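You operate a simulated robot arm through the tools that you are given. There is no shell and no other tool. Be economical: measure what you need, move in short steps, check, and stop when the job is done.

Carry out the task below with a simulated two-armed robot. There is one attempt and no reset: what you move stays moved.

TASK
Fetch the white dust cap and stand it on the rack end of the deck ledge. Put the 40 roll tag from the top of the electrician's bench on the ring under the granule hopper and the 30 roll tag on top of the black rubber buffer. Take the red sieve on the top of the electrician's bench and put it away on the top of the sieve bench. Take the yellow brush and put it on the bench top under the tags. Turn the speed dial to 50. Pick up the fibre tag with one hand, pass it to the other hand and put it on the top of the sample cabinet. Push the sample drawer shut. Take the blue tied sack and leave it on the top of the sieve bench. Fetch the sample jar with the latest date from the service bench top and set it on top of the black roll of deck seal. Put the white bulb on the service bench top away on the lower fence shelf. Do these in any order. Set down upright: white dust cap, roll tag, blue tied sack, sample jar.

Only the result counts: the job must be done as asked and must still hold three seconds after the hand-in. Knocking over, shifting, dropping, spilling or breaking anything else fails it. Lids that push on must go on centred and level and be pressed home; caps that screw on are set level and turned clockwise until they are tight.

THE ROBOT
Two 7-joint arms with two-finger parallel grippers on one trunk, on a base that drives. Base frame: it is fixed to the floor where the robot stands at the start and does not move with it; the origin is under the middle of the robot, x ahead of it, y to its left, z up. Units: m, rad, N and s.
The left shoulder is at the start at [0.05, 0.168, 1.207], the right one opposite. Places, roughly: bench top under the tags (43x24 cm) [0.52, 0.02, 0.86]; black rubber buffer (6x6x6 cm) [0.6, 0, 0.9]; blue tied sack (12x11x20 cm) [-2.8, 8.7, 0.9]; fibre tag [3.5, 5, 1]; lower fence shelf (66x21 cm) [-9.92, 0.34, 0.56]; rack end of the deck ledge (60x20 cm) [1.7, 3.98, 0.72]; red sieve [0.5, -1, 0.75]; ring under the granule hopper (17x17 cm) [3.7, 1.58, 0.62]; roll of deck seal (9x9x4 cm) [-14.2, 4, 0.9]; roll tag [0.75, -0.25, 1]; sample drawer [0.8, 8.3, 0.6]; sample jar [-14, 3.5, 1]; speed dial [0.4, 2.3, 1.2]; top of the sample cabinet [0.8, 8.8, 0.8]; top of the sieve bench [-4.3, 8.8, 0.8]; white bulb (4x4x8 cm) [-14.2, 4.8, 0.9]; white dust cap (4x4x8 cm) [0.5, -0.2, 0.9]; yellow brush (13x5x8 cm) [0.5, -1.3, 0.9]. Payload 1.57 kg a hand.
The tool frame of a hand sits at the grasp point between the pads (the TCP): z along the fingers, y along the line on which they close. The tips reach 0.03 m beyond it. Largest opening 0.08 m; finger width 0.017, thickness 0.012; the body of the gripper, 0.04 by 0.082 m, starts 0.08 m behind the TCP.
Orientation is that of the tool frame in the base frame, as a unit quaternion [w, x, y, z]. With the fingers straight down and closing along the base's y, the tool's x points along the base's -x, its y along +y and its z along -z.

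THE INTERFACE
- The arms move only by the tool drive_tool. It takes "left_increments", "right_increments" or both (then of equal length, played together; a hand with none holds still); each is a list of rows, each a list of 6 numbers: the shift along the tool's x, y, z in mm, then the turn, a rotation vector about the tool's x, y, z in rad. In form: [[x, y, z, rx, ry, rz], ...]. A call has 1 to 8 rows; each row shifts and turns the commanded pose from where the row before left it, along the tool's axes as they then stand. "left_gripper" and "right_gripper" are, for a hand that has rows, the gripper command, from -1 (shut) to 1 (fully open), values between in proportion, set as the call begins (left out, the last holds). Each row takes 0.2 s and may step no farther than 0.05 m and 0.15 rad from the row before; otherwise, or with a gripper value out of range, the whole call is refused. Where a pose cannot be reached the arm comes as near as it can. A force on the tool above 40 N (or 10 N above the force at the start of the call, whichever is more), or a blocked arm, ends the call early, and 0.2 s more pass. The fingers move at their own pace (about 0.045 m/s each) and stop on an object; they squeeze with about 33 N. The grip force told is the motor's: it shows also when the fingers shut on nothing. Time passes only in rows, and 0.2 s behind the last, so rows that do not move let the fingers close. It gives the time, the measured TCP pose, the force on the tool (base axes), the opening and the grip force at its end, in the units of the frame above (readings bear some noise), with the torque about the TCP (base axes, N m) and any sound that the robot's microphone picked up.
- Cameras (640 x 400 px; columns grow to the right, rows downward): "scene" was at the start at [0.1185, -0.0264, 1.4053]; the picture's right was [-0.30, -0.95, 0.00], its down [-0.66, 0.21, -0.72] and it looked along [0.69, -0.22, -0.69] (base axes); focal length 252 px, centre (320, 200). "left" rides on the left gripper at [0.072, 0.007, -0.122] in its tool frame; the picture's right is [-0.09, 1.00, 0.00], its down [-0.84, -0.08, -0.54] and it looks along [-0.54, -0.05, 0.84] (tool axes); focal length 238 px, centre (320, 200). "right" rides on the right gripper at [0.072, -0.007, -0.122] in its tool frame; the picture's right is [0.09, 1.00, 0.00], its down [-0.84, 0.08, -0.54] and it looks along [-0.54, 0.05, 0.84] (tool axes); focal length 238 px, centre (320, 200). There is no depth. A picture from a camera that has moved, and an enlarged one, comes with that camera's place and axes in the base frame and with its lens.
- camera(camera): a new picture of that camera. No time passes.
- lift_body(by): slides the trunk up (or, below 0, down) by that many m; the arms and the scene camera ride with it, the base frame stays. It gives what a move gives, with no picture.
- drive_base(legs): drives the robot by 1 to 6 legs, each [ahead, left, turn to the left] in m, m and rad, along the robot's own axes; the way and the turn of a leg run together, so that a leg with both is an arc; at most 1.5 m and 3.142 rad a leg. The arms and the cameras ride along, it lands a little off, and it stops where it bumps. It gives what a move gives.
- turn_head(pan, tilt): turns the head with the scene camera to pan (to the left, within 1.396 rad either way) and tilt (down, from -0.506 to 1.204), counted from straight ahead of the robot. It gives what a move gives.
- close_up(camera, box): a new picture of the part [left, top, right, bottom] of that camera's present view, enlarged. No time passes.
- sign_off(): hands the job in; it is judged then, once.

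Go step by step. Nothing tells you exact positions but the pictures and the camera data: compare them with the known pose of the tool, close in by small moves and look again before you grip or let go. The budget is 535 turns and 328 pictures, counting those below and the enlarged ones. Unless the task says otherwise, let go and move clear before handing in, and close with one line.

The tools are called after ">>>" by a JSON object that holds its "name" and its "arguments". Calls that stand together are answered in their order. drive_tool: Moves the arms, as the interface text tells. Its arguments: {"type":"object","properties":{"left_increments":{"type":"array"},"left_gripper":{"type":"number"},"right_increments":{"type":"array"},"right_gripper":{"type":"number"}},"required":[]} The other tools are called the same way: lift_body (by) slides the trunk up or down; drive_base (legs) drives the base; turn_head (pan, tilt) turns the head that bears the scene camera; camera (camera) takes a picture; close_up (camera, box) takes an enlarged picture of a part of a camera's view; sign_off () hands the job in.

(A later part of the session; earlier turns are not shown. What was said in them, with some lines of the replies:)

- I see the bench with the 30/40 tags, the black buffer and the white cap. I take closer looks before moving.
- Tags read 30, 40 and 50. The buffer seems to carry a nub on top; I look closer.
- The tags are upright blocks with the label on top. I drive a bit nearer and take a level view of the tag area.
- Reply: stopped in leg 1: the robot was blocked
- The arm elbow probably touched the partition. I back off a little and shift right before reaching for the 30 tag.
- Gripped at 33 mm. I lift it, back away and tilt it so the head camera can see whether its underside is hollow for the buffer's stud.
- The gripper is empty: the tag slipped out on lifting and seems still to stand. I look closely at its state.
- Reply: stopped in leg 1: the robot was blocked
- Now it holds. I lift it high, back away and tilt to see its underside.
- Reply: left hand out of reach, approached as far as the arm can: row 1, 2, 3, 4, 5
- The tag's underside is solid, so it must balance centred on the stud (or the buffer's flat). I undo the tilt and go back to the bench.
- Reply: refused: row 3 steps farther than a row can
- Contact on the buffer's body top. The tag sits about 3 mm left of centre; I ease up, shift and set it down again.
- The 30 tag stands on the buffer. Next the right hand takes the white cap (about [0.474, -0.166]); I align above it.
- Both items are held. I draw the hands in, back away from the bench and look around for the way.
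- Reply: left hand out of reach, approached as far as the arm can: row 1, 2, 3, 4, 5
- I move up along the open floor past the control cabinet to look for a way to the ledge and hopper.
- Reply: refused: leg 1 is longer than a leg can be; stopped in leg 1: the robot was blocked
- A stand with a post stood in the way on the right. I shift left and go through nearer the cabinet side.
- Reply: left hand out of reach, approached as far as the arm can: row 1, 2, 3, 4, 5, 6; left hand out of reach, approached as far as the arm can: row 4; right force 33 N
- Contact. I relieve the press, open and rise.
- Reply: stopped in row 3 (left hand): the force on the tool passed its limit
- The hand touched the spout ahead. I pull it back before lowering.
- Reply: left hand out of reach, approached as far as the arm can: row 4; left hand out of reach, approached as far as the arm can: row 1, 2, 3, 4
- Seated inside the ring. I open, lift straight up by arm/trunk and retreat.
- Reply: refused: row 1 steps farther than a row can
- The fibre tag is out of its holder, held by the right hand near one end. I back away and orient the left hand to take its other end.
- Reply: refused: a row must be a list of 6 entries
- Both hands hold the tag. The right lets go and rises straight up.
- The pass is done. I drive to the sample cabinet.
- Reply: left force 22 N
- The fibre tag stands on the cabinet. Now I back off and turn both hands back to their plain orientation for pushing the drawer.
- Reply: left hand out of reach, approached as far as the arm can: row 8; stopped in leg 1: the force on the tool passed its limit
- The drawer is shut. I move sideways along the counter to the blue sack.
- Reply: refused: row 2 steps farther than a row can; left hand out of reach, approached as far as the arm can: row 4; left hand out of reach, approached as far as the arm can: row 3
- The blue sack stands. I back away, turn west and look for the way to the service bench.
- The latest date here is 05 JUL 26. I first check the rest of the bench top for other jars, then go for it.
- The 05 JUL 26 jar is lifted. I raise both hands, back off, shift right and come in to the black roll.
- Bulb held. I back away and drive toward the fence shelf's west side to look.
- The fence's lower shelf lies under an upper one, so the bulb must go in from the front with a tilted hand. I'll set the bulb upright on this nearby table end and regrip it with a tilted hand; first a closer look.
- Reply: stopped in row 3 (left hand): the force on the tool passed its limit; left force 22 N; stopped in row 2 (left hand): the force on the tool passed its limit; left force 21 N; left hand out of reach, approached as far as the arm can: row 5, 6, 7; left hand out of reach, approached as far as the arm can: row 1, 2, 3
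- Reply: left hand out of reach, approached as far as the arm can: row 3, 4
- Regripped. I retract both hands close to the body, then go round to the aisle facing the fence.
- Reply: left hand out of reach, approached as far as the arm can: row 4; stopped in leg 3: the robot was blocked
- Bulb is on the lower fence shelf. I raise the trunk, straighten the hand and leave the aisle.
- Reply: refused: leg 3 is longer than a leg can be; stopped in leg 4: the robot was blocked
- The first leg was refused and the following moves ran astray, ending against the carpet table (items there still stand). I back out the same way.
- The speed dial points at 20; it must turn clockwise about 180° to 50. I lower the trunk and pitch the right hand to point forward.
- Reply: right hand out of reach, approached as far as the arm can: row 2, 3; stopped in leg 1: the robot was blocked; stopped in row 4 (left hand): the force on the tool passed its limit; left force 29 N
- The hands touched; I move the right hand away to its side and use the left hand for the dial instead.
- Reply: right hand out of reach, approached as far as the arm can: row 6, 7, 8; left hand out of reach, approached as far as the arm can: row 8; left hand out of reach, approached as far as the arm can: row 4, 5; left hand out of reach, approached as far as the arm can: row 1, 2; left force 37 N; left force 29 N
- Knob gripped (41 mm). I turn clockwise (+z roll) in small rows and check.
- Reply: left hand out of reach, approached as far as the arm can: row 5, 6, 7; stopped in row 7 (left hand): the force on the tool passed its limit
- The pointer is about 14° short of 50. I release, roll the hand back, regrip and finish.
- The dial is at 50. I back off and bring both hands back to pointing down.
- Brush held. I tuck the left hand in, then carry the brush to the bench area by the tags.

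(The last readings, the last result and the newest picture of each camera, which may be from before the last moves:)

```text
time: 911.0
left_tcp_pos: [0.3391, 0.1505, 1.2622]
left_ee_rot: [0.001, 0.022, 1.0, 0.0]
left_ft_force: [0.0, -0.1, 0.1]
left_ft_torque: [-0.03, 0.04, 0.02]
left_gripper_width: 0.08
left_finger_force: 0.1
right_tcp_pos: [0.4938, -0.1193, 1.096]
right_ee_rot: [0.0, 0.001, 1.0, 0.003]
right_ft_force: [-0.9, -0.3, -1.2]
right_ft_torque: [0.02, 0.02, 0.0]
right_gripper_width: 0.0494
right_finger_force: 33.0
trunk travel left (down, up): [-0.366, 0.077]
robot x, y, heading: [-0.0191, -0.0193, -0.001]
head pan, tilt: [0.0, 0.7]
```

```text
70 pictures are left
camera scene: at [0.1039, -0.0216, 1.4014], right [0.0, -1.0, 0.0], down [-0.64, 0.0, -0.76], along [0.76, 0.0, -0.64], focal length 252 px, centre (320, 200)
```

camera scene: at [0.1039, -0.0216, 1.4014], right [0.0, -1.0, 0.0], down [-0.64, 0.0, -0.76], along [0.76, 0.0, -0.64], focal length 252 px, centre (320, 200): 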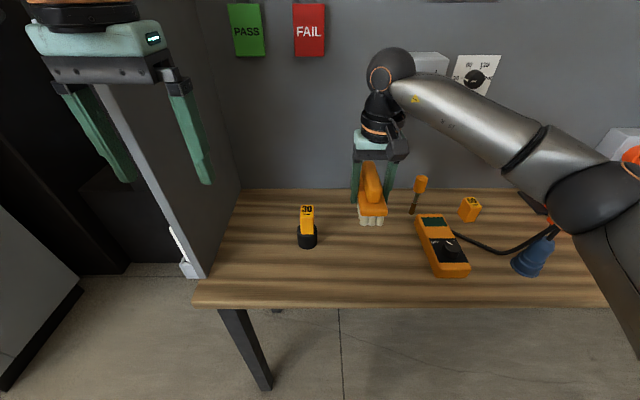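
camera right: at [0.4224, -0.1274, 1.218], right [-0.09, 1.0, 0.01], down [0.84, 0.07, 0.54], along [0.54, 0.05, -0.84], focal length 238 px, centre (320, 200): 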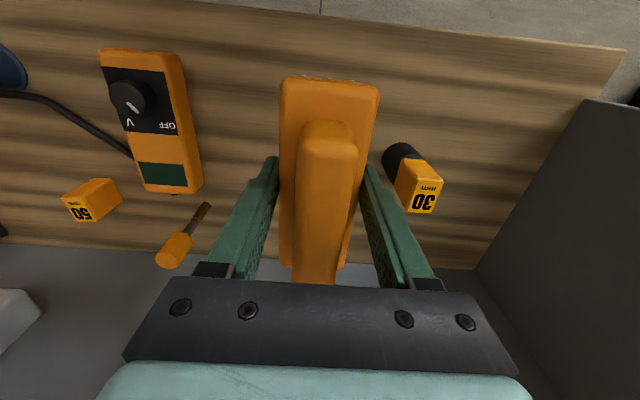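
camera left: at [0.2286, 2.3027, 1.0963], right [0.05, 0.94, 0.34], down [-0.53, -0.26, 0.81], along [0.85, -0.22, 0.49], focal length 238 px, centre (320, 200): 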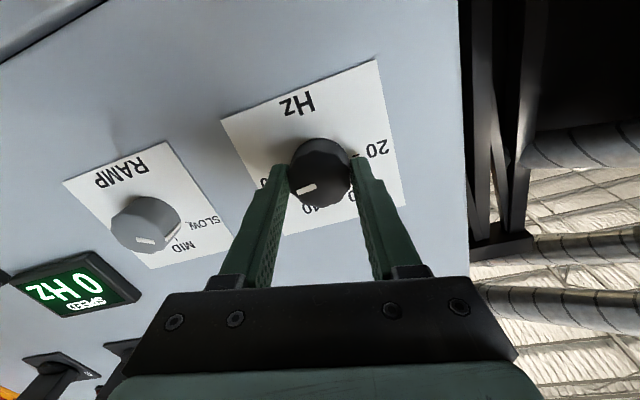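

>>> {"name": "drive_tool", "arguments": {"right_increments": [[0, 0, 45, 0, 0, 0], [0, 0, 45, 0, 0, 0], [0, 0, 45, 0, 0, 0], [0, 0, 40, 0, 0, 0], [0, 0, 10, 0, 0, 0], [0, 0, 4, 0, 0, 0]]}}

>>> {"name": "drive_tool", "arguments": {"right_increments": [[0, 0, 2, 0, 0, 0], [0, 0, 2, 0, 0, 0], [0, 0, 2, 0, 0, 0], [0, 0, 0, 0, 0, 0]]}}

```text
time: 912.4
left_tcp_pos: [0.3393, 0.1503, 1.2614]
left_ee_rot: [0.002, 0.022, 1.0, 0.0]
left_ft_force: [0.0, 0.4, -0.3]
left_ft_torque: [-0.01, 0.0, -0.01]
left_gripper_width: 0.0799
left_finger_force: 0.1
right_tcp_pos: [0.4944, -0.1196, 0.9066]
right_ee_rot: [0.0, 0.001, 1.0, 0.003]
right_ft_force: [0.2, -0.8, -2.1]
right_ft_torque: [-0.02, 0.03, 0.02]
right_gripper_width: 0.0494
right_finger_force: 33.2
trunk travel left (down, up): [-0.366, 0.077]
robot x, y, heading: [-0.021, -0.0183, 0.0]
head pan, tilt: [0.0, 0.7]
```

```text
time: 913.4
left_tcp_pos: [0.3384, 0.1504, 1.2607]
left_ee_rot: [0.002, 0.023, 1.0, 0.0]
left_ft_force: [-0.5, -0.2, 0.5]
left_ft_torque: [-0.01, -0.01, -0.05]
left_gripper_width: 0.08
left_finger_force: 0.0
right_tcp_pos: [0.4936, -0.1189, 0.9008]
right_ee_rot: [0.001, 0.002, 1.0, 0.004]
right_ft_force: [0.2, -1.3, 5.6]
right_ft_torque: [-0.23, 0.43, 0.04]
right_gripper_width: 0.0492
right_finger_force: 33.2
trunk travel left (down, up): [-0.366, 0.077]
robot x, y, heading: [-0.0214, -0.0194, -0.005]
head pan, tilt: [0.0, 0.7]
```

>>> {"name": "drive_tool", "arguments": {"right_increments": [[0, 0, 0, 0, 0, 0], [0, 0, 0, 0, 0, 0], [0, 0, 0, 0, 0, 0]], "right_gripper": 0.7}}

>>> {"name": "drive_tool", "arguments": {"right_increments": [[0, 0, -20, 0, 0, 0], [0, 0, -40, 0, 0, 0], [0, 0, -45, 0, 0, 0], [0, 0, -45, 0, 0, 0], [30, -20, -30, 0, 0, 0]]}}

>>> {"name": "camera", "arguments": {"camera": "scene"}}

```text
time: 914.2
left_tcp_pos: [0.338, 0.1509, 1.2607]
left_ee_rot: [0.002, 0.021, 1.0, 0.0]
left_ft_force: [-0.3, 0.6, 0.2]
left_ft_torque: [-0.03, -0.03, 0.0]
left_gripper_width: 0.0801
left_finger_force: 0.1
right_tcp_pos: [0.4944, -0.1189, 0.9009]
right_ee_rot: [0.001, 0.002, 1.0, 0.003]
right_ft_force: [0.7, -0.3, 0.3]
right_ft_torque: [0.02, -0.02, -0.01]
right_gripper_width: 0.0682
right_finger_force: 0.0
trunk travel left (down, up): [-0.366, 0.077]
robot x, y, heading: [-0.024, -0.0182, -0.002]
head pan, tilt: [0.0, 0.7]
```

```text
time: 915.4
left_tcp_pos: [0.3386, 0.1509, 1.2616]
left_ee_rot: [0.002, 0.023, 1.0, 0.0]
left_ft_force: [-0.6, -0.7, 0.0]
left_ft_torque: [-0.02, -0.02, -0.01]
left_gripper_width: 0.0799
left_finger_force: 0.0
right_tcp_pos: [0.4606, -0.1428, 1.0815]
right_ee_rot: [0.001, 0.001, 1.0, 0.004]
right_ft_force: [-0.2, 0.8, 0.8]
right_ft_torque: [-0.01, 0.01, 0.0]
right_gripper_width: 0.068
right_finger_force: 0.0
trunk travel left (down, up): [-0.366, 0.077]
robot x, y, heading: [-0.0216, -0.021, -0.004]
head pan, tilt: [0.0, 0.7]
```

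```text
69 pictures are left
camera scene: at [0.1024, -0.0225, 1.4016], right [0.0, -1.0, 0.0], down [-0.64, 0.0, -0.77], along [0.77, 0.0, -0.64], focal length 252 px, centre (320, 200)
```

scene: 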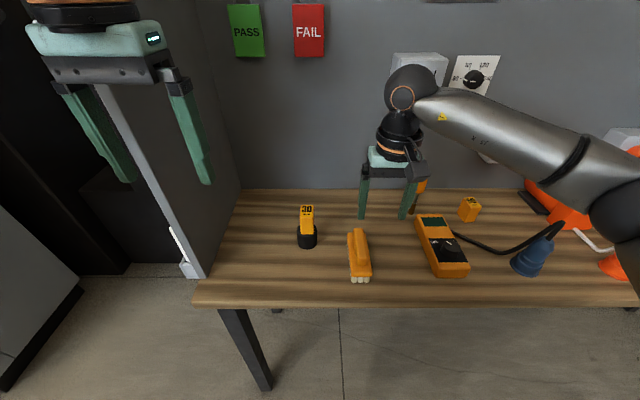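

>>> {"name": "drive_base", "arguments": {"legs": [[-0.3, 0, 0.003], [0, -0.76, 0], [0.32, 0, 0]]}}

>>> {"name": "camera", "arguments": {"camera": "right"}}

>>> {"name": "close_up", "arguments": {"camera": "scene", "box": [240, 120, 480, 270]}}

```text
time: 923.0
left_tcp_pos: [0.3636, -0.6263, 1.2614]
left_ee_rot: [0.002, 0.024, 1.0, 0.0]
left_ft_force: [0.3, 0.2, 0.1]
left_ft_torque: [-0.01, 0.04, 0.02]
left_gripper_width: 0.0801
left_finger_force: 0.0
right_tcp_pos: [0.4855, -0.9186, 1.0804]
right_ee_rot: [0.0, 0.003, 1.0, 0.004]
right_ft_force: [0.2, -0.3, -0.7]
right_ft_torque: [-0.06, 0.01, -0.01]
right_gripper_width: 0.0679
right_finger_force: 0.0
trunk travel left (down, up): [-0.366, 0.077]
robot x, y, heading: [0.0045, -0.796, -0.004]
head pan, tilt: [0.0, 0.7]
```

```text
68 pictures are left
camera right: at [0.4149, -0.9256, 1.2033], right [-0.09, 1.0, 0.01], down [0.84, 0.07, 0.54], along [0.54, 0.05, -0.84], focal length 238 px, centre (320, 200)
```

right: 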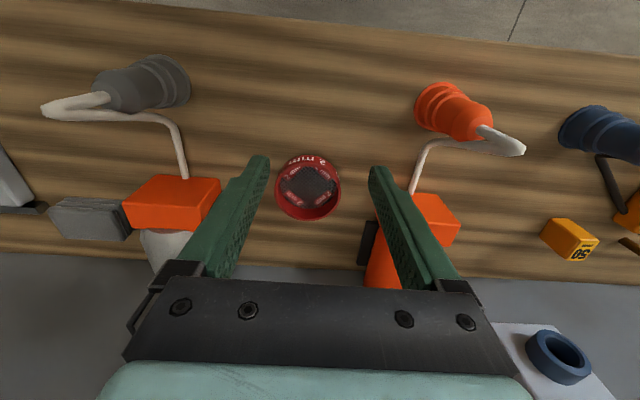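

```text
2.67 times, centred on (360, 195) of scene
camera zoom: at [0.1288, -0.7978, 1.4014], right [-0.01, -1.0, 0.0], down [-0.64, 0.0, -0.76], along [0.76, 0.0, -0.64], focal length 673 px, centre (213, 213)
```

zoom: 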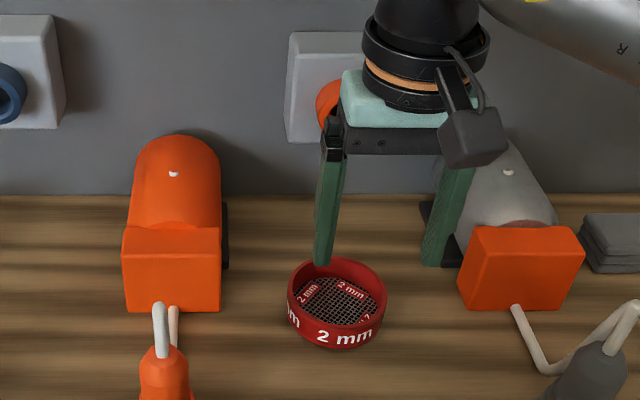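

>>> {"name": "drive_tool", "arguments": {"right_increments": [[-38, 14, 0, 0, 0, 0], [-38, 14, 20, 0, 0, 0], [-38, 14, 30, 0, 0, 0], [0, 0, 35, 0, 0, 0]], "right_gripper": -0.2}}

>>> {"name": "camera", "arguments": {"camera": "right"}}

>>> {"name": "close_up", "arguments": {"camera": "scene", "box": [260, 120, 420, 270]}}

```text
refused: row 3 steps farther than a row can; nothing moved
```

```text
66 pictures are left
camera right: at [0.4149, -0.9256, 1.2033], right [-0.09, 1.0, 0.01], down [0.84, 0.07, 0.54], along [0.54, 0.05, -0.84], focal length 238 px, centre (320, 200)
```

right: 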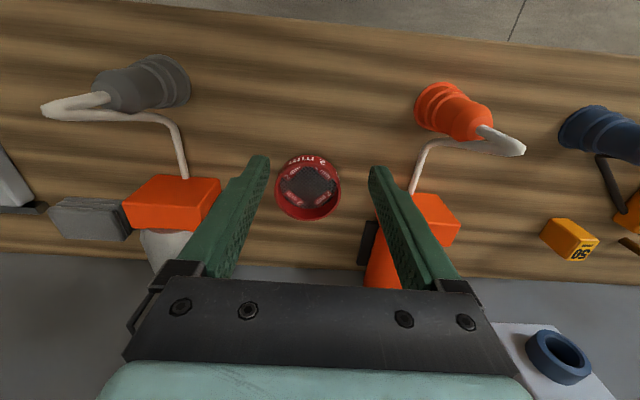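

```text
2.67 times, centred on (340, 195) of scene
camera zoom: at [0.1288, -0.7978, 1.4014], right [-0.01, -1.0, 0.0], down [-0.64, 0.0, -0.76], along [0.76, 0.0, -0.64], focal length 673 px, centre (267, 213)
```

zoom: 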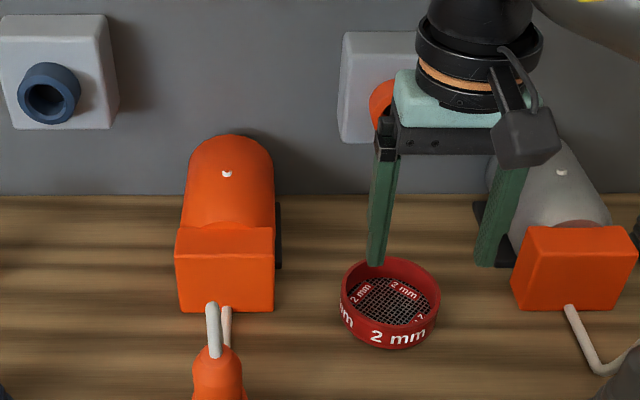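

>>> {"name": "drive_tool", "arguments": {"right_increments": [[-30, 11, 10, 0, 0, 0], [-30, 11, 20, 0, 0, 0], [-30, 10, 25, 0, 0, 0], [-25, 10, 25, 0, 0, 0]], "right_gripper": -0.2}}

>>> {"name": "camera", "arguments": {"camera": "right"}}

>>> {"name": "close_up", "arguments": {"camera": "scene", "box": [280, 140, 400, 260]}}

```text
time: 924.0
left_tcp_pos: [0.3643, -0.6252, 1.261]
left_ee_rot: [0.002, 0.024, 1.0, -0.001]
left_ft_force: [-0.1, 0.9, -0.5]
left_ft_torque: [-0.03, -0.02, -0.01]
left_gripper_width: 0.0805
left_finger_force: 0.0
right_tcp_pos: [0.6016, -0.8753, 1.0021]
right_ee_rot: [0.001, 0.002, 1.0, 0.004]
right_ft_force: [-0.6, -0.4, -0.1]
right_ft_torque: [0.06, 0.02, -0.01]
right_gripper_width: 0.0321
right_finger_force: 0.0
trunk travel left (down, up): [-0.366, 0.077]
robot x, y, heading: [0.0013, -0.7946, -0.003]
head pan, tilt: [0.0, 0.7]
```

```text
64 pictures are left
camera right: at [0.5306, -0.8825, 1.1236], right [-0.09, 1.0, 0.01], down [0.84, 0.07, 0.54], along [0.54, 0.05, -0.84], focal length 238 px, centre (320, 200)
```

right: 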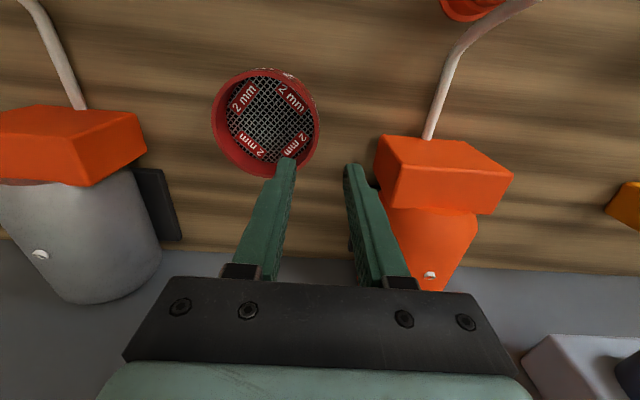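

```text
3.33 times, centred on (340, 200) of scene
camera zoom: at [0.1284, -0.797, 1.4015], right [-0.01, -1.0, 0.0], down [-0.64, 0.0, -0.76], along [0.76, -0.01, -0.64], focal length 841 px, centre (253, 200)
```

zoom: 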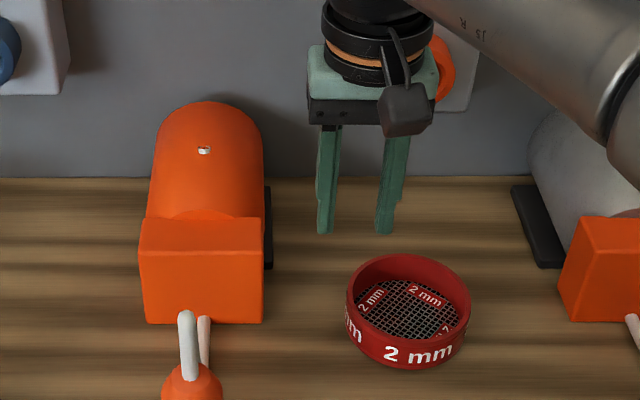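

>>> {"name": "drive_tool", "arguments": {"right_increments": [[8, -4, 35, 0, 0, 0], [0, 0, 35, 0, 0, 0], [0, 0, 15, 0, 0, 0]]}}

>>> {"name": "camera", "arguments": {"camera": "right"}}

>>> {"name": "close_up", "arguments": {"camera": "scene", "box": [290, 170, 390, 260]}}

```text
time: 924.8
left_tcp_pos: [0.3636, -0.6256, 1.2609]
left_ee_rot: [0.002, 0.024, 1.0, -0.001]
left_ft_force: [0.3, -0.6, -0.3]
left_ft_torque: [0.0, 0.0, -0.01]
left_gripper_width: 0.0803
left_finger_force: 0.0
right_tcp_pos: [0.5945, -0.8795, 0.9164]
right_ee_rot: [0.001, 0.003, 1.0, 0.003]
right_ft_force: [0.1, 0.0, -0.4]
right_ft_torque: [0.02, -0.01, 0.01]
right_gripper_width: 0.0321
right_finger_force: 0.0
trunk travel left (down, up): [-0.366, 0.077]
robot x, y, heading: [0.0018, -0.7984, -0.009]
head pan, tilt: [0.0, 0.7]
```

```text
62 pictures are left
camera right: at [0.5229, -0.8873, 1.0389], right [-0.09, 1.0, 0.01], down [0.84, 0.07, 0.54], along [0.54, 0.05, -0.84], focal length 238 px, centre (320, 200)
```

right: 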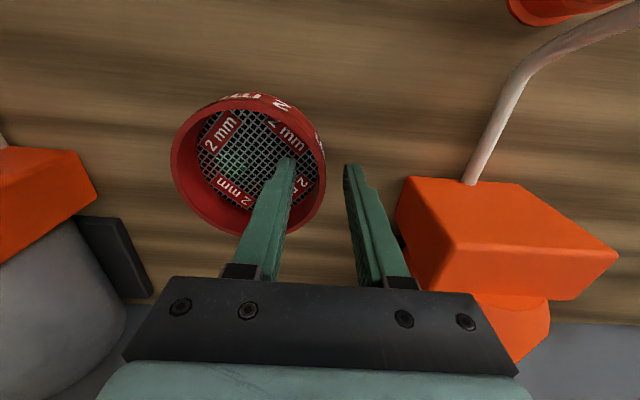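

```text
4.44 times, centred on (340, 215) of scene
camera zoom: at [0.1283, -0.7978, 1.4015], right [-0.01, -1.0, 0.0], down [-0.64, 0.0, -0.76], along [0.76, 0.0, -0.64], focal length 1122 px, centre (231, 133)
```

zoom: 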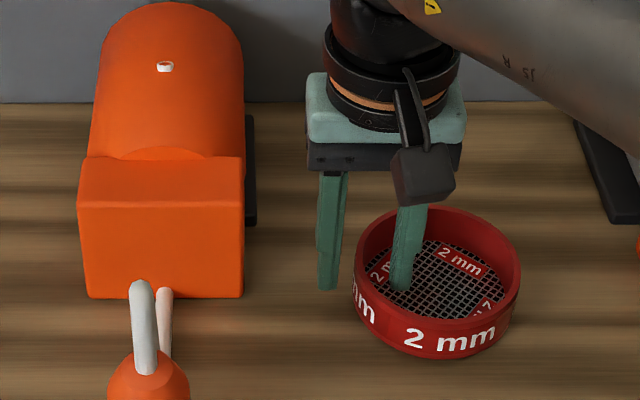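

>>> {"name": "drive_tool", "arguments": {"right_increments": [[0, 1, 0, 0, 0, 0], [0, 0, 0, 0, 0, 0], [0, 0, 0, 0, 0, 0], [0, 0, 0, 0, 0, 0], [0, 0, 0, 0, 0, 0]], "right_gripper": -1}}

>>> {"name": "drive_tool", "arguments": {"right_increments": [[0, 0, -4, 0, 0, 0], [0, 0, -8, 0, 0, 0], [0, 0, -12, 0, 0, 0], [0, 0, -20, 0, 0, 0], [0, 0, -30, 0, 0, 0], [0, 0, -40, 0, 0, 0], [0, 0, -40, 0, 0, 0]]}}

>>> {"name": "camera", "arguments": {"camera": "right"}}

```text
time: 926.0
left_tcp_pos: [0.3643, -0.6267, 1.2612]
left_ee_rot: [0.002, 0.024, 1.0, 0.0]
left_ft_force: [0.1, 0.2, 0.1]
left_ft_torque: [0.0, 0.01, 0.04]
left_gripper_width: 0.0801
left_finger_force: 0.0
right_tcp_pos: [0.5941, -0.8787, 0.917]
right_ee_rot: [0.001, 0.003, 1.0, 0.003]
right_ft_force: [0.2, -1.1, 0.3]
right_ft_torque: [-0.06, 0.01, -0.04]
right_gripper_width: 0.0029
right_finger_force: 23.6
trunk travel left (down, up): [-0.366, 0.077]
robot x, y, heading: [0.0043, -0.7968, -0.007]
head pan, tilt: [0.0, 0.7]
```

```text
time: 927.6
left_tcp_pos: [0.3628, -0.6266, 1.2616]
left_ee_rot: [0.003, 0.024, 1.0, 0.0]
left_ft_force: [0.4, -0.7, 0.0]
left_ft_torque: [-0.03, -0.02, -0.02]
left_gripper_width: 0.08
left_finger_force: 0.0
right_tcp_pos: [0.5929, -0.8772, 1.0709]
right_ee_rot: [0.0, 0.004, 1.0, 0.003]
right_ft_force: [-0.2, -1.1, -1.4]
right_ft_torque: [0.06, -0.03, -0.01]
right_gripper_width: 0.0032
right_finger_force: 24.2
trunk travel left (down, up): [-0.366, 0.077]
robot x, y, heading: [0.0005, -0.7928, -0.011]
head pan, tilt: [0.0, 0.7]
```

```text
60 pictures are left
camera right: at [0.521, -0.8851, 1.193], right [-0.09, 1.0, 0.01], down [0.84, 0.07, 0.54], along [0.54, 0.05, -0.84], focal length 238 px, centre (320, 200)
```

right: 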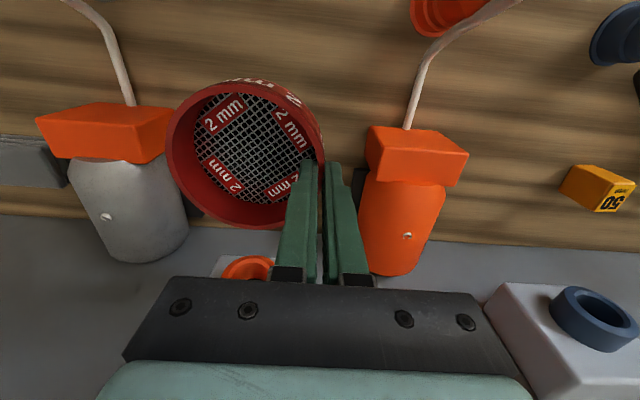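

Sieve held. I drive back to the sieve bench.

>>> {"name": "drive_base", "arguments": {"legs": [[-1.4, 0, 0.011], [0, 0, 1.57], [1.4, 0.5, 0], [1.5, 0, 0], [1.5, 0, 0], [1.5, 0, 0]]}}

```text
time: 966.5
left_tcp_pos: [-2.1527, 5.4833, 1.2611]
left_ee_rot: [0.001, -0.699, 0.715, 0.001]
left_ft_force: [0.3, 0.5, 0.6]
left_ft_torque: [-0.01, -0.01, 0.01]
left_gripper_width: 0.08
left_finger_force: 0.0
right_tcp_pos: [-1.9069, 5.719, 1.0697]
right_ee_rot: [0.002, 0.714, -0.701, -0.002]
right_ft_force: [-0.5, 0.4, -0.2]
right_ft_torque: [0.04, 0.06, -0.02]
right_gripper_width: 0.0028
right_finger_force: 24.2
trunk travel left (down, up): [-0.366, 0.077]
robot x, y, heading: [-1.9769, 5.1258, 1.592]
head pan, tilt: [0.0, 0.7]
```

>>> {"name": "drive_base", "arguments": {"legs": [[1.4, 0.4, -0.02], [0.8, 1.2, 0], [0.2, 0.45, 0]]}}

>>> {"name": "camera", "arguments": {"camera": "scene"}}

```text
time: 983.1
left_tcp_pos: [-4.1982, 7.9146, 1.2603]
left_ee_rot: [0.002, -0.689, 0.724, 0.001]
left_ft_force: [0.5, 0.7, -1.4]
left_ft_torque: [-0.05, 0.0, 0.03]
left_gripper_width: 0.0801
left_finger_force: 0.0
right_tcp_pos: [-3.9463, 8.1423, 1.0699]
right_ee_rot: [-0.001, -0.704, 0.71, 0.003]
right_ft_force: [0.5, 0.4, -2.3]
right_ft_torque: [0.0, 0.05, -0.03]
right_gripper_width: 0.0029
right_finger_force: 24.3
trunk travel left (down, up): [-0.366, 0.077]
robot x, y, heading: [-4.0276, 7.5505, 1.561]
head pan, tilt: [0.0, 0.7]
```

```text
59 pictures are left
camera scene: at [-4.0296, 7.6768, 1.4014], right [1.0, -0.01, 0.0], down [-0.01, -0.64, -0.76], along [0.01, 0.76, -0.64], focal length 252 px, centre (320, 200)
```

scene: 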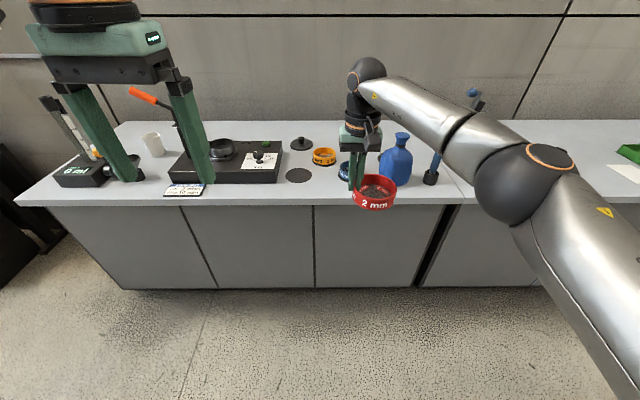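

>>> {"name": "drive_tool", "arguments": {"right_increments": [[0, 0, 0, 0, 0, -0.14], [0, 0, 0, 0, 0, -0.14], [0, 0, 0, 0, 0, -0.14], [0, 0, 0, 0, 0, -0.14], [0, 0, 0, 0, 0, -0.14], [0, 0, 0, 0, 0, -0.14], [0, 0, 0, 0, 0, -0.14], [0, 0, 0, 0, 0, -0.14]]}}

>>> {"name": "drive_tool", "arguments": {"right_increments": [[0, 0, 0, 0, 0, -0.15], [0, 0, 0, 0, 0, -0.15], [0, 0, 0, 0, 0, -0.15]]}}

>>> {"name": "camera", "arguments": {"camera": "scene"}}

```text
time: 984.9
left_tcp_pos: [-4.198, 7.9145, 1.2618]
left_ee_rot: [0.002, -0.689, 0.725, 0.001]
left_ft_force: [0.7, 0.8, -0.3]
left_ft_torque: [0.0, 0.03, 0.02]
left_gripper_width: 0.0802
left_finger_force: 0.0
right_tcp_pos: [-3.9466, 8.1423, 1.0704]
right_ee_rot: [0.001, 0.836, -0.548, -0.004]
right_ft_force: [0.5, -0.7, -0.9]
right_ft_torque: [-0.01, 0.05, 0.0]
right_gripper_width: 0.003
right_finger_force: 23.8
right hand out of reach, approached as far as the arm can: row 4, 5, 6, 7, 8
trunk travel left (down, up): [-0.366, 0.077]
robot x, y, heading: [-4.0311, 7.5537, 1.562]
head pan, tilt: [0.0, 0.7]
```

```text
time: 985.7
left_tcp_pos: [-4.1965, 7.9135, 1.2627]
left_ee_rot: [0.001, -0.689, 0.725, 0.002]
left_ft_force: [0.3, 0.5, -0.2]
left_ft_torque: [0.0, 0.06, -0.03]
left_gripper_width: 0.08
left_finger_force: 0.1
right_tcp_pos: [-3.9411, 8.1248, 1.0553]
right_ee_rot: [0.001, 0.859, -0.512, -0.004]
right_ft_force: [0.0, -0.2, -1.5]
right_ft_torque: [-0.04, 0.12, 0.0]
right_gripper_width: 0.0031
right_finger_force: 24.6
right hand out of reach, approached as far as the arm can: row 1, 2, 3
trunk travel left (down, up): [-0.366, 0.077]
robot x, y, heading: [-4.0275, 7.5526, 1.564]
head pan, tilt: [0.0, 0.7]
```

```text
58 pictures are left
camera scene: at [-4.0273, 7.6765, 1.4015], right [1.0, -0.01, 0.0], down [-0.01, -0.64, -0.76], along [0.01, 0.76, -0.64], focal length 252 px, centre (320, 200)
```

scene: 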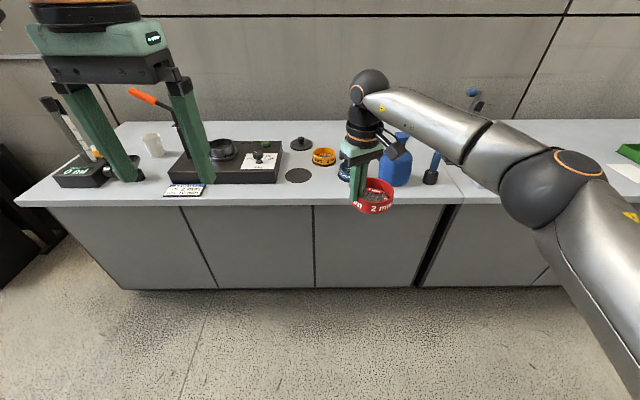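

>>> {"name": "drive_tool", "arguments": {"right_increments": [[0, 0, 0, 0, 0, 0.14], [0, 0, 0, 0, 0, 0.14], [0, 0, 0, 0, 0, 0.14], [0, 0, 0, 0, 0, 0.14], [0, 0, 0, 0, 0, 0.14], [0, 0, 0, 0, 0, 0.14], [0, 0, 0, 0, 0, 0.14], [0, 0, 0, 0, 0, 0.14]]}}

>>> {"name": "drive_tool", "arguments": {"right_increments": [[0, 0, 0, 0, 0, 0.14], [0, 0, 0, 0, 0, 0.14], [0, 0, 0, 0, 0, 0.14], [0, 0, 0, 0, 0, 0.14], [0, 0, 0, 0, 0, 0.14], [0, 0, 0, 0, 0, 0.14], [0, 0, 0, 0, 0, 0.1]]}}

>>> {"name": "drive_base", "arguments": {"legs": [[0.0, 0.15, 0.01]]}}

>>> {"name": "camera", "arguments": {"camera": "right"}}

>>> {"name": "camera", "arguments": {"camera": "scene"}}

```text
time: 987.5
left_tcp_pos: [-4.1992, 7.914, 1.2606]
left_ee_rot: [0.002, -0.689, 0.725, 0.002]
left_ft_force: [-0.3, 0.8, -0.9]
left_ft_torque: [0.0, -0.01, -0.02]
left_gripper_width: 0.08
left_finger_force: 0.1
right_tcp_pos: [-3.9437, 8.1253, 1.0563]
right_ee_rot: [-0.002, -0.453, 0.892, 0.003]
right_ft_force: [0.3, 0.1, -1.5]
right_ft_torque: [0.05, 0.04, 0.0]
right_gripper_width: 0.0031
right_finger_force: 24.2
trunk travel left (down, up): [-0.366, 0.077]
robot x, y, heading: [-4.0292, 7.5542, 1.566]
head pan, tilt: [0.0, 0.7]
```

```text
time: 989.1
left_tcp_pos: [-4.1988, 7.9146, 1.261]
left_ee_rot: [0.002, -0.688, 0.725, 0.002]
left_ft_force: [0.5, -0.3, 0.8]
left_ft_torque: [0.02, 0.02, 0.02]
left_gripper_width: 0.0798
left_finger_force: 0.0
right_tcp_pos: [-3.9432, 8.1251, 1.0561]
right_ee_rot: [-0.003, -0.001, 1.0, 0.001]
right_ft_force: [0.8, 0.7, -1.2]
right_ft_torque: [0.06, -0.01, -0.03]
right_gripper_width: 0.0032
right_finger_force: 24.5
trunk travel left (down, up): [-0.366, 0.077]
robot x, y, heading: [-4.0333, 7.551, 1.562]
head pan, tilt: [0.0, 0.7]
```

```text
time: 990.4
left_tcp_pos: [-4.3484, 7.9137, 1.2613]
left_ee_rot: [0.002, -0.692, 0.722, 0.001]
left_ft_force: [-0.8, 0.2, 0.2]
left_ft_torque: [-0.02, -0.01, 0.0]
left_gripper_width: 0.08
left_finger_force: 0.0
right_tcp_pos: [-4.0961, 8.1256, 1.0565]
right_ee_rot: [-0.002, -0.006, 1.0, 0.001]
right_ft_force: [-0.7, -0.2, -1.7]
right_ft_torque: [0.07, 0.0, -0.03]
right_gripper_width: 0.0029
right_finger_force: 24.3
trunk travel left (down, up): [-0.366, 0.077]
robot x, y, heading: [-4.1776, 7.5539, 1.57]
head pan, tilt: [0.0, 0.7]
```

```text
57 pictures are left
camera right: at [-4.1653, 8.1183, 1.1787], right [-0.1, 0.99, 0.0], down [0.84, 0.09, 0.54], along [0.53, 0.06, -0.84], focal length 238 px, centre (320, 200)
```

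right: 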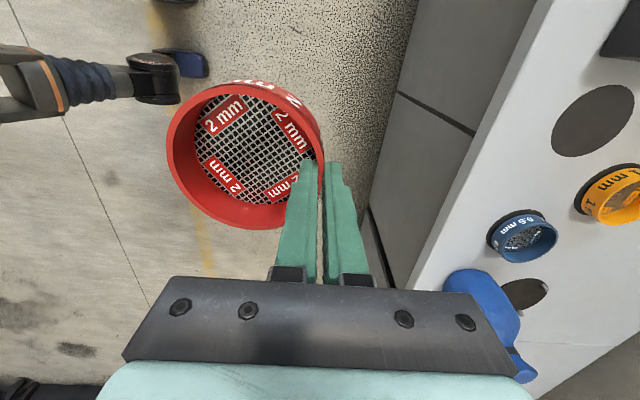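

```text
56 pictures are left
camera scene: at [-4.1771, 7.6773, 1.4015], right [1.0, 0.0, 0.0], down [0.0, -0.64, -0.76], along [0.0, 0.76, -0.64], focal length 252 px, centre (320, 200)
```

scene: 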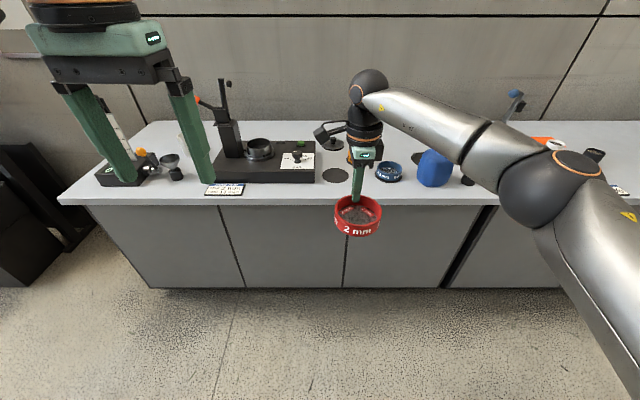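

>>> {"name": "drive_base", "arguments": {"legs": [[0.45, 0.012, 0]]}}

>>> {"name": "camera", "arguments": {"camera": "right"}}

>>> {"name": "camera", "arguments": {"camera": "scene"}}

```text
time: 993.1
left_tcp_pos: [-4.3583, 8.3566, 1.2609]
left_ee_rot: [0.001, -0.692, 0.722, 0.001]
left_ft_force: [-0.8, -0.4, 0.0]
left_ft_torque: [-0.01, -0.01, 0.03]
left_gripper_width: 0.0801
left_finger_force: 0.1
right_tcp_pos: [-4.1068, 8.5695, 1.0547]
right_ee_rot: [-0.003, -0.006, 1.0, 0.0]
right_ft_force: [-0.2, 0.7, -0.6]
right_ft_torque: [0.05, -0.02, -0.04]
right_gripper_width: 0.0029
right_finger_force: 23.6
trunk travel left (down, up): [-0.366, 0.077]
robot x, y, heading: [-4.188, 7.9986, 1.571]
head pan, tilt: [0.0, 0.7]
```

```text
55 pictures are left
camera right: at [-4.1763, 8.5614, 1.1785], right [-0.1, 0.99, 0.0], down [0.84, 0.09, 0.54], along [0.53, 0.06, -0.84], focal length 238 px, centre (320, 200)
```

right: 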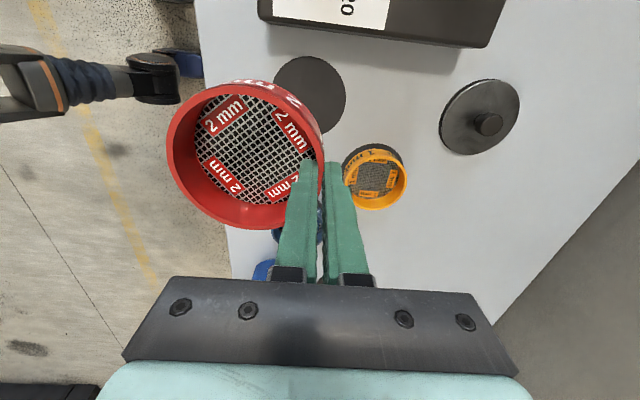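

```text
54 pictures are left
camera scene: at [-4.1878, 8.1205, 1.4014], right [1.0, 0.0, 0.0], down [0.0, -0.64, -0.76], along [0.0, 0.76, -0.64], focal length 252 px, centre (320, 200)
```

scene: 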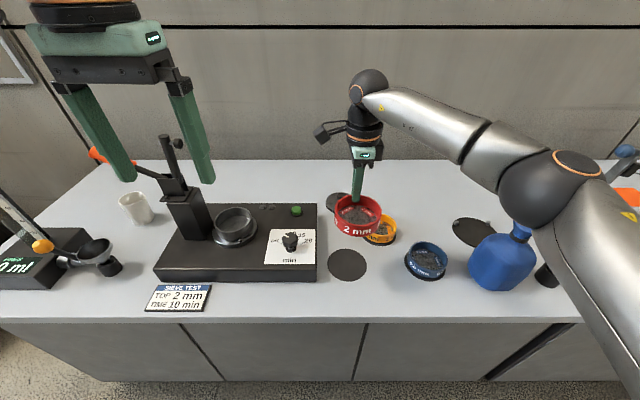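

>>> {"name": "drive_base", "arguments": {"legs": [[-0.05, -0.1, 0]]}}

>>> {"name": "drive_tool", "arguments": {"right_increments": [[0, 0, 40, 0, 0, 0], [0, 0, 40, 0, 0, 0], [0, 0, 40, 0, 0, 0]]}}

>>> {"name": "camera", "arguments": {"camera": "scene"}}

>>> {"name": "camera", "arguments": {"camera": "right"}}

```text
time: 994.3
left_tcp_pos: [-4.2586, 8.3081, 1.2623]
left_ee_rot: [0.001, -0.692, 0.722, 0.003]
left_ft_force: [-0.1, 0.1, 0.6]
left_ft_torque: [0.01, 0.02, 0.03]
left_gripper_width: 0.0803
left_finger_force: 0.0
right_tcp_pos: [-4.0046, 8.5199, 1.0556]
right_ee_rot: [-0.003, -0.006, 1.0, 0.0]
right_ft_force: [-0.8, -0.1, -0.1]
right_ft_torque: [0.08, 0.0, 0.02]
right_gripper_width: 0.0032
right_finger_force: 24.5
trunk travel left (down, up): [-0.366, 0.077]
robot x, y, heading: [-4.0908, 7.9486, 1.57]
head pan, tilt: [0.0, 0.7]
```

```text
time: 995.1
left_tcp_pos: [-4.2597, 8.3074, 1.2607]
left_ee_rot: [0.002, -0.691, 0.723, 0.002]
left_ft_force: [0.4, -0.3, 0.8]
left_ft_torque: [-0.02, -0.04, 0.01]
left_gripper_width: 0.0799
left_finger_force: 0.1
right_tcp_pos: [-4.0068, 8.5213, 0.9351]
right_ee_rot: [-0.002, -0.005, 1.0, 0.001]
right_ft_force: [0.7, -0.8, -1.1]
right_ft_torque: [0.05, 0.0, -0.02]
right_gripper_width: 0.003
right_finger_force: 24.6
trunk travel left (down, up): [-0.366, 0.077]
robot x, y, heading: [-4.0855, 7.9462, 1.567]
head pan, tilt: [0.0, 0.7]
```

```text
53 pictures are left
camera scene: at [-4.088, 8.0713, 1.4014], right [1.0, 0.0, 0.0], down [0.0, -0.64, -0.76], along [0.0, 0.76, -0.64], focal length 252 px, centre (320, 200)
```

scene: 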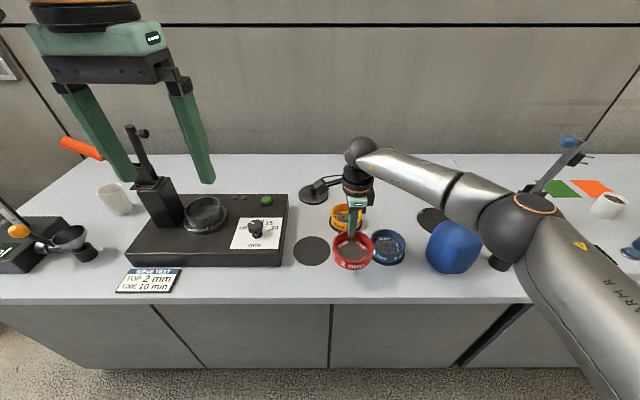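

```text
52 pictures are left
camera right: at [-4.0763, 8.5135, 1.0583], right [-0.1, 0.99, 0.0], down [0.84, 0.09, 0.54], along [0.53, 0.06, -0.84], focal length 238 px, centre (320, 200)
```

right: 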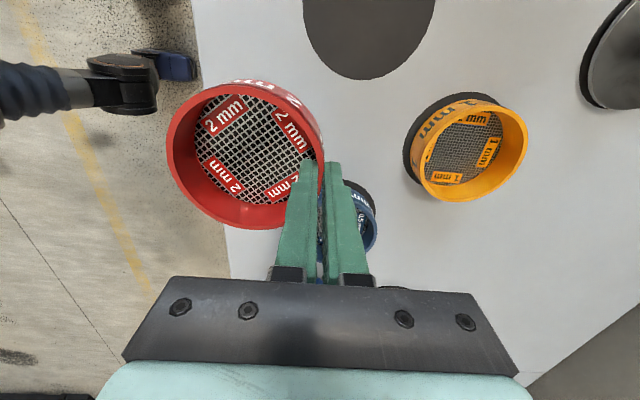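

>>> {"name": "drive_tool", "arguments": {"right_increments": [[0, 5, 30, 0, 0, 0], [0, 0, 25, 0, 0, 0], [0, 0, 10, 0, 0, 0], [0, 0, 4, 0, 0, 0], [0, 0, 0, 0, 0, 0]]}}

>>> {"name": "drive_tool", "arguments": {"right_increments": [[0, 0, 2, 0, 0, 0], [0, 0, 2, 0, 0, 0], [0, 0, 2, 0, 0, 0], [0, 0, 2, 0, 0, 0], [0, 0, 0, 0, 0, 0]]}}

```text
time: 996.3
left_tcp_pos: [-4.2595, 8.3069, 1.2613]
left_ee_rot: [0.003, -0.691, 0.723, 0.002]
left_ft_force: [0.4, 0.0, -0.2]
left_ft_torque: [0.01, 0.01, -0.02]
left_gripper_width: 0.0801
left_finger_force: 0.1
right_tcp_pos: [-4.0064, 8.5253, 0.8675]
right_ee_rot: [-0.002, -0.006, 1.0, 0.001]
right_ft_force: [-0.6, -0.5, -1.3]
right_ft_torque: [0.08, 0.02, 0.02]
right_gripper_width: 0.0028
right_finger_force: 24.2
trunk travel left (down, up): [-0.366, 0.077]
robot x, y, heading: [-4.0912, 7.9466, 1.575]
head pan, tilt: [0.0, 0.7]
```

```text
time: 997.5
left_tcp_pos: [-4.2592, 8.307, 1.2605]
left_ee_rot: [0.002, -0.691, 0.723, 0.001]
left_ft_force: [0.4, 1.0, -0.3]
left_ft_torque: [0.0, 0.0, -0.01]
left_gripper_width: 0.0801
left_finger_force: 0.0
right_tcp_pos: [-4.0064, 8.5246, 0.8592]
right_ee_rot: [-0.002, -0.007, 1.0, 0.002]
right_ft_force: [-0.4, 0.3, -0.9]
right_ft_torque: [0.06, -0.01, -0.02]
right_gripper_width: 0.0031
right_finger_force: 24.2
trunk travel left (down, up): [-0.366, 0.077]
robot x, y, heading: [-4.0874, 7.9531, 1.568]
head pan, tilt: [0.0, 0.7]
```

>>> {"name": "drive_tool", "arguments": {"right_increments": [[0, 0, 1, 0, 0, 0], [0, 0, 1, 0, 0, 0], [0, 0, 1, 0, 0, 0], [0, 0, 0, 0, 0, 0]]}}

>>> {"name": "drive_tool", "arguments": {"right_increments": [[0, 0, 1, 0, 0, 0], [0, 0, 1, 0, 0, 0], [0, 0, 0, 0, 0, 0]]}}

>>> {"name": "close_up", "arguments": {"camera": "scene", "box": [290, 190, 430, 300]}}

```text
time: 998.5
left_tcp_pos: [-4.259, 8.3076, 1.2621]
left_ee_rot: [0.002, -0.692, 0.722, 0.002]
left_ft_force: [0.1, 0.1, 0.2]
left_ft_torque: [0.0, 0.0, -0.03]
left_gripper_width: 0.0801
left_finger_force: 0.0
right_tcp_pos: [-4.0071, 8.5252, 0.8576]
right_ee_rot: [-0.003, -0.006, 1.0, 0.002]
right_ft_force: [0.7, 2.4, 8.7]
right_ft_torque: [-0.03, -0.41, 0.07]
right_gripper_width: 0.0032
right_finger_force: 24.3
trunk travel left (down, up): [-0.366, 0.077]
robot x, y, heading: [-4.0916, 7.9466, 1.574]
head pan, tilt: [0.0, 0.7]
```

```text
time: 999.3
left_tcp_pos: [-4.2591, 8.306, 1.2609]
left_ee_rot: [0.003, -0.692, 0.722, 0.003]
left_ft_force: [-0.4, -0.7, 0.2]
left_ft_torque: [0.03, -0.03, 0.01]
left_gripper_width: 0.0801
left_finger_force: 0.0
right_tcp_pos: [-4.0076, 8.5245, 0.8564]
right_ee_rot: [-0.003, -0.005, 1.0, 0.003]
right_ft_force: [0.7, 3.6, 19.3]
right_ft_torque: [0.0, -0.26, 0.08]
right_gripper_width: 0.0033
right_finger_force: 24.0
trunk travel left (down, up): [-0.366, 0.077]
robot x, y, heading: [-4.0927, 7.9495, 1.567]
head pan, tilt: [0.0, 0.7]
```

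```text
3.64 times, centred on (360, 245) of scene
camera zoom: at [-4.0884, 8.069, 1.4018], right [1.0, 0.0, 0.0], down [0.0, -0.64, -0.77], along [0.0, 0.77, -0.64], focal length 918 px, centre (174, 36)
```

zoom: 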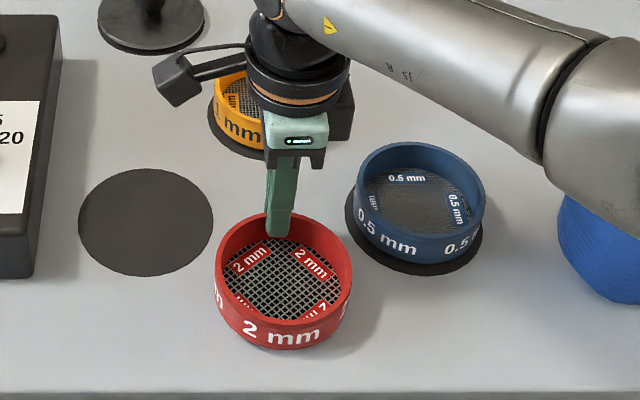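

Seated flat. I relieve, open a little and lift straight up.

>>> {"name": "drive_tool", "arguments": {"right_increments": [[0, 0, -1.5, 0, 0, 0], [0, 0, 0, 0, 0, 0]]}}

>>> {"name": "drive_tool", "arguments": {"right_increments": [[0, 0, 0, 0, 0, 0], [0, 0, 0, 0, 0, 0]], "right_gripper": -0.5}}

>>> {"name": "drive_tool", "arguments": {"right_increments": [[0, 0, -15, 0, 0, 0], [0, 0, -35, 0, 0, 0], [0, 0, -45, 0, 0, 0], [0, 0, -45, 0, 0, 0], [0, 0, -45, 0, 0, 0]]}}

>>> {"name": "close_up", "arguments": {"camera": "scene", "box": [280, 150, 520, 300]}}

```text
time: 999.9
left_tcp_pos: [-4.2606, 8.3059, 1.2624]
left_ee_rot: [0.002, -0.691, 0.722, 0.002]
left_ft_force: [0.4, 0.1, 0.4]
left_ft_torque: [0.04, 0.01, 0.0]
left_gripper_width: 0.0801
left_finger_force: 0.0
right_tcp_pos: [-4.0074, 8.5257, 0.8563]
right_ee_rot: [-0.004, -0.007, 1.0, 0.003]
right_ft_force: [-0.2, 5.7, 14.1]
right_ft_torque: [0.08, 0.01, 0.0]
right_gripper_width: 0.0029
right_finger_force: 24.1
trunk travel left (down, up): [-0.366, 0.077]
robot x, y, heading: [-4.0874, 7.9482, 1.571]
head pan, tilt: [0.0, 0.7]
```

```text
time: 1000.5
left_tcp_pos: [-4.2593, 8.3083, 1.2617]
left_ee_rot: [0.002, -0.692, 0.722, 0.002]
left_ft_force: [-0.3, 0.4, 0.3]
left_ft_torque: [-0.01, -0.02, 0.02]
left_gripper_width: 0.0799
left_finger_force: 0.1
right_tcp_pos: [-4.0077, 8.5253, 0.8551]
right_ee_rot: [-0.002, -0.006, 1.0, -0.001]
right_ft_force: [-0.2, 0.2, -0.1]
right_ft_torque: [0.0, 0.02, 0.01]
right_gripper_width: 0.0202
right_finger_force: 0.0
trunk travel left (down, up): [-0.366, 0.077]
robot x, y, heading: [-4.0873, 7.9494, 1.563]
head pan, tilt: [0.0, 0.7]
```

```text
time: 1001.7
left_tcp_pos: [-4.2589, 8.3071, 1.2609]
left_ee_rot: [0.002, -0.691, 0.723, 0.002]
left_ft_force: [-1.1, 0.1, 0.6]
left_ft_torque: [0.02, 0.0, -0.06]
left_gripper_width: 0.08
left_finger_force: 0.2
right_tcp_pos: [-4.006, 8.5256, 1.0413]
right_ee_rot: [-0.002, -0.006, 1.0, 0.001]
right_ft_force: [-0.4, 1.1, 0.3]
right_ft_torque: [0.02, -0.01, 0.01]
right_gripper_width: 0.0202
right_finger_force: 0.1
trunk travel left (down, up): [-0.366, 0.077]
robot x, y, heading: [-4.0865, 7.9469, 1.565]
head pan, tilt: [0.0, 0.7]
```

```text
2.67 times, centred on (400, 225) of scene
camera zoom: at [-4.0883, 8.0703, 1.4015], right [1.0, 0.0, 0.0], down [0.0, -0.64, -0.77], along [0.0, 0.77, -0.64], focal length 673 px, centre (107, 133)
```

zoom: 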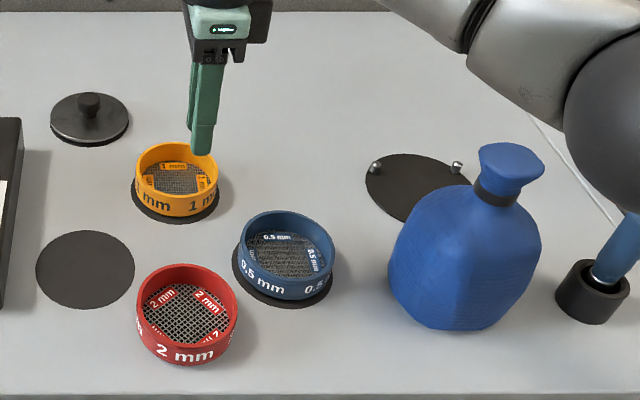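

The sieve stands on the bench and every item is done. I move clear and hand in.

>>> {"name": "drive_base", "arguments": {"legs": [[-0.5, 0, 0]]}}

>>> {"name": "sign_off", "arguments": {}}

```text
time: 1004.7
left_tcp_pos: [-4.2584, 7.8018, 1.2611]
left_ee_rot: [0.002, -0.689, 0.725, 0.002]
left_ft_force: [-0.2, -0.4, 0.3]
left_ft_torque: [-0.01, 0.04, 0.03]
left_gripper_width: 0.0803
left_finger_force: 0.1
right_tcp_pos: [-4.0054, 8.0179, 1.0414]
right_ee_rot: [-0.003, -0.002, 1.0, 0.001]
right_ft_force: [-0.2, 0.4, 0.5]
right_ft_torque: [0.01, 0.01, 0.02]
right_gripper_width: 0.0201
right_finger_force: 0.1
trunk travel left (down, up): [-0.366, 0.077]
robot x, y, heading: [-4.093, 7.4423, 1.565]
head pan, tilt: [0.0, 0.7]
```

```text
The job is handed in.
```

All the tasks are done and handed in; on the way the robot bumped into fixed-looking furniture several times (benches, the stand post, the carpet table, the hopper spout), and I saw nothing knocked over but did not recheck each spot.
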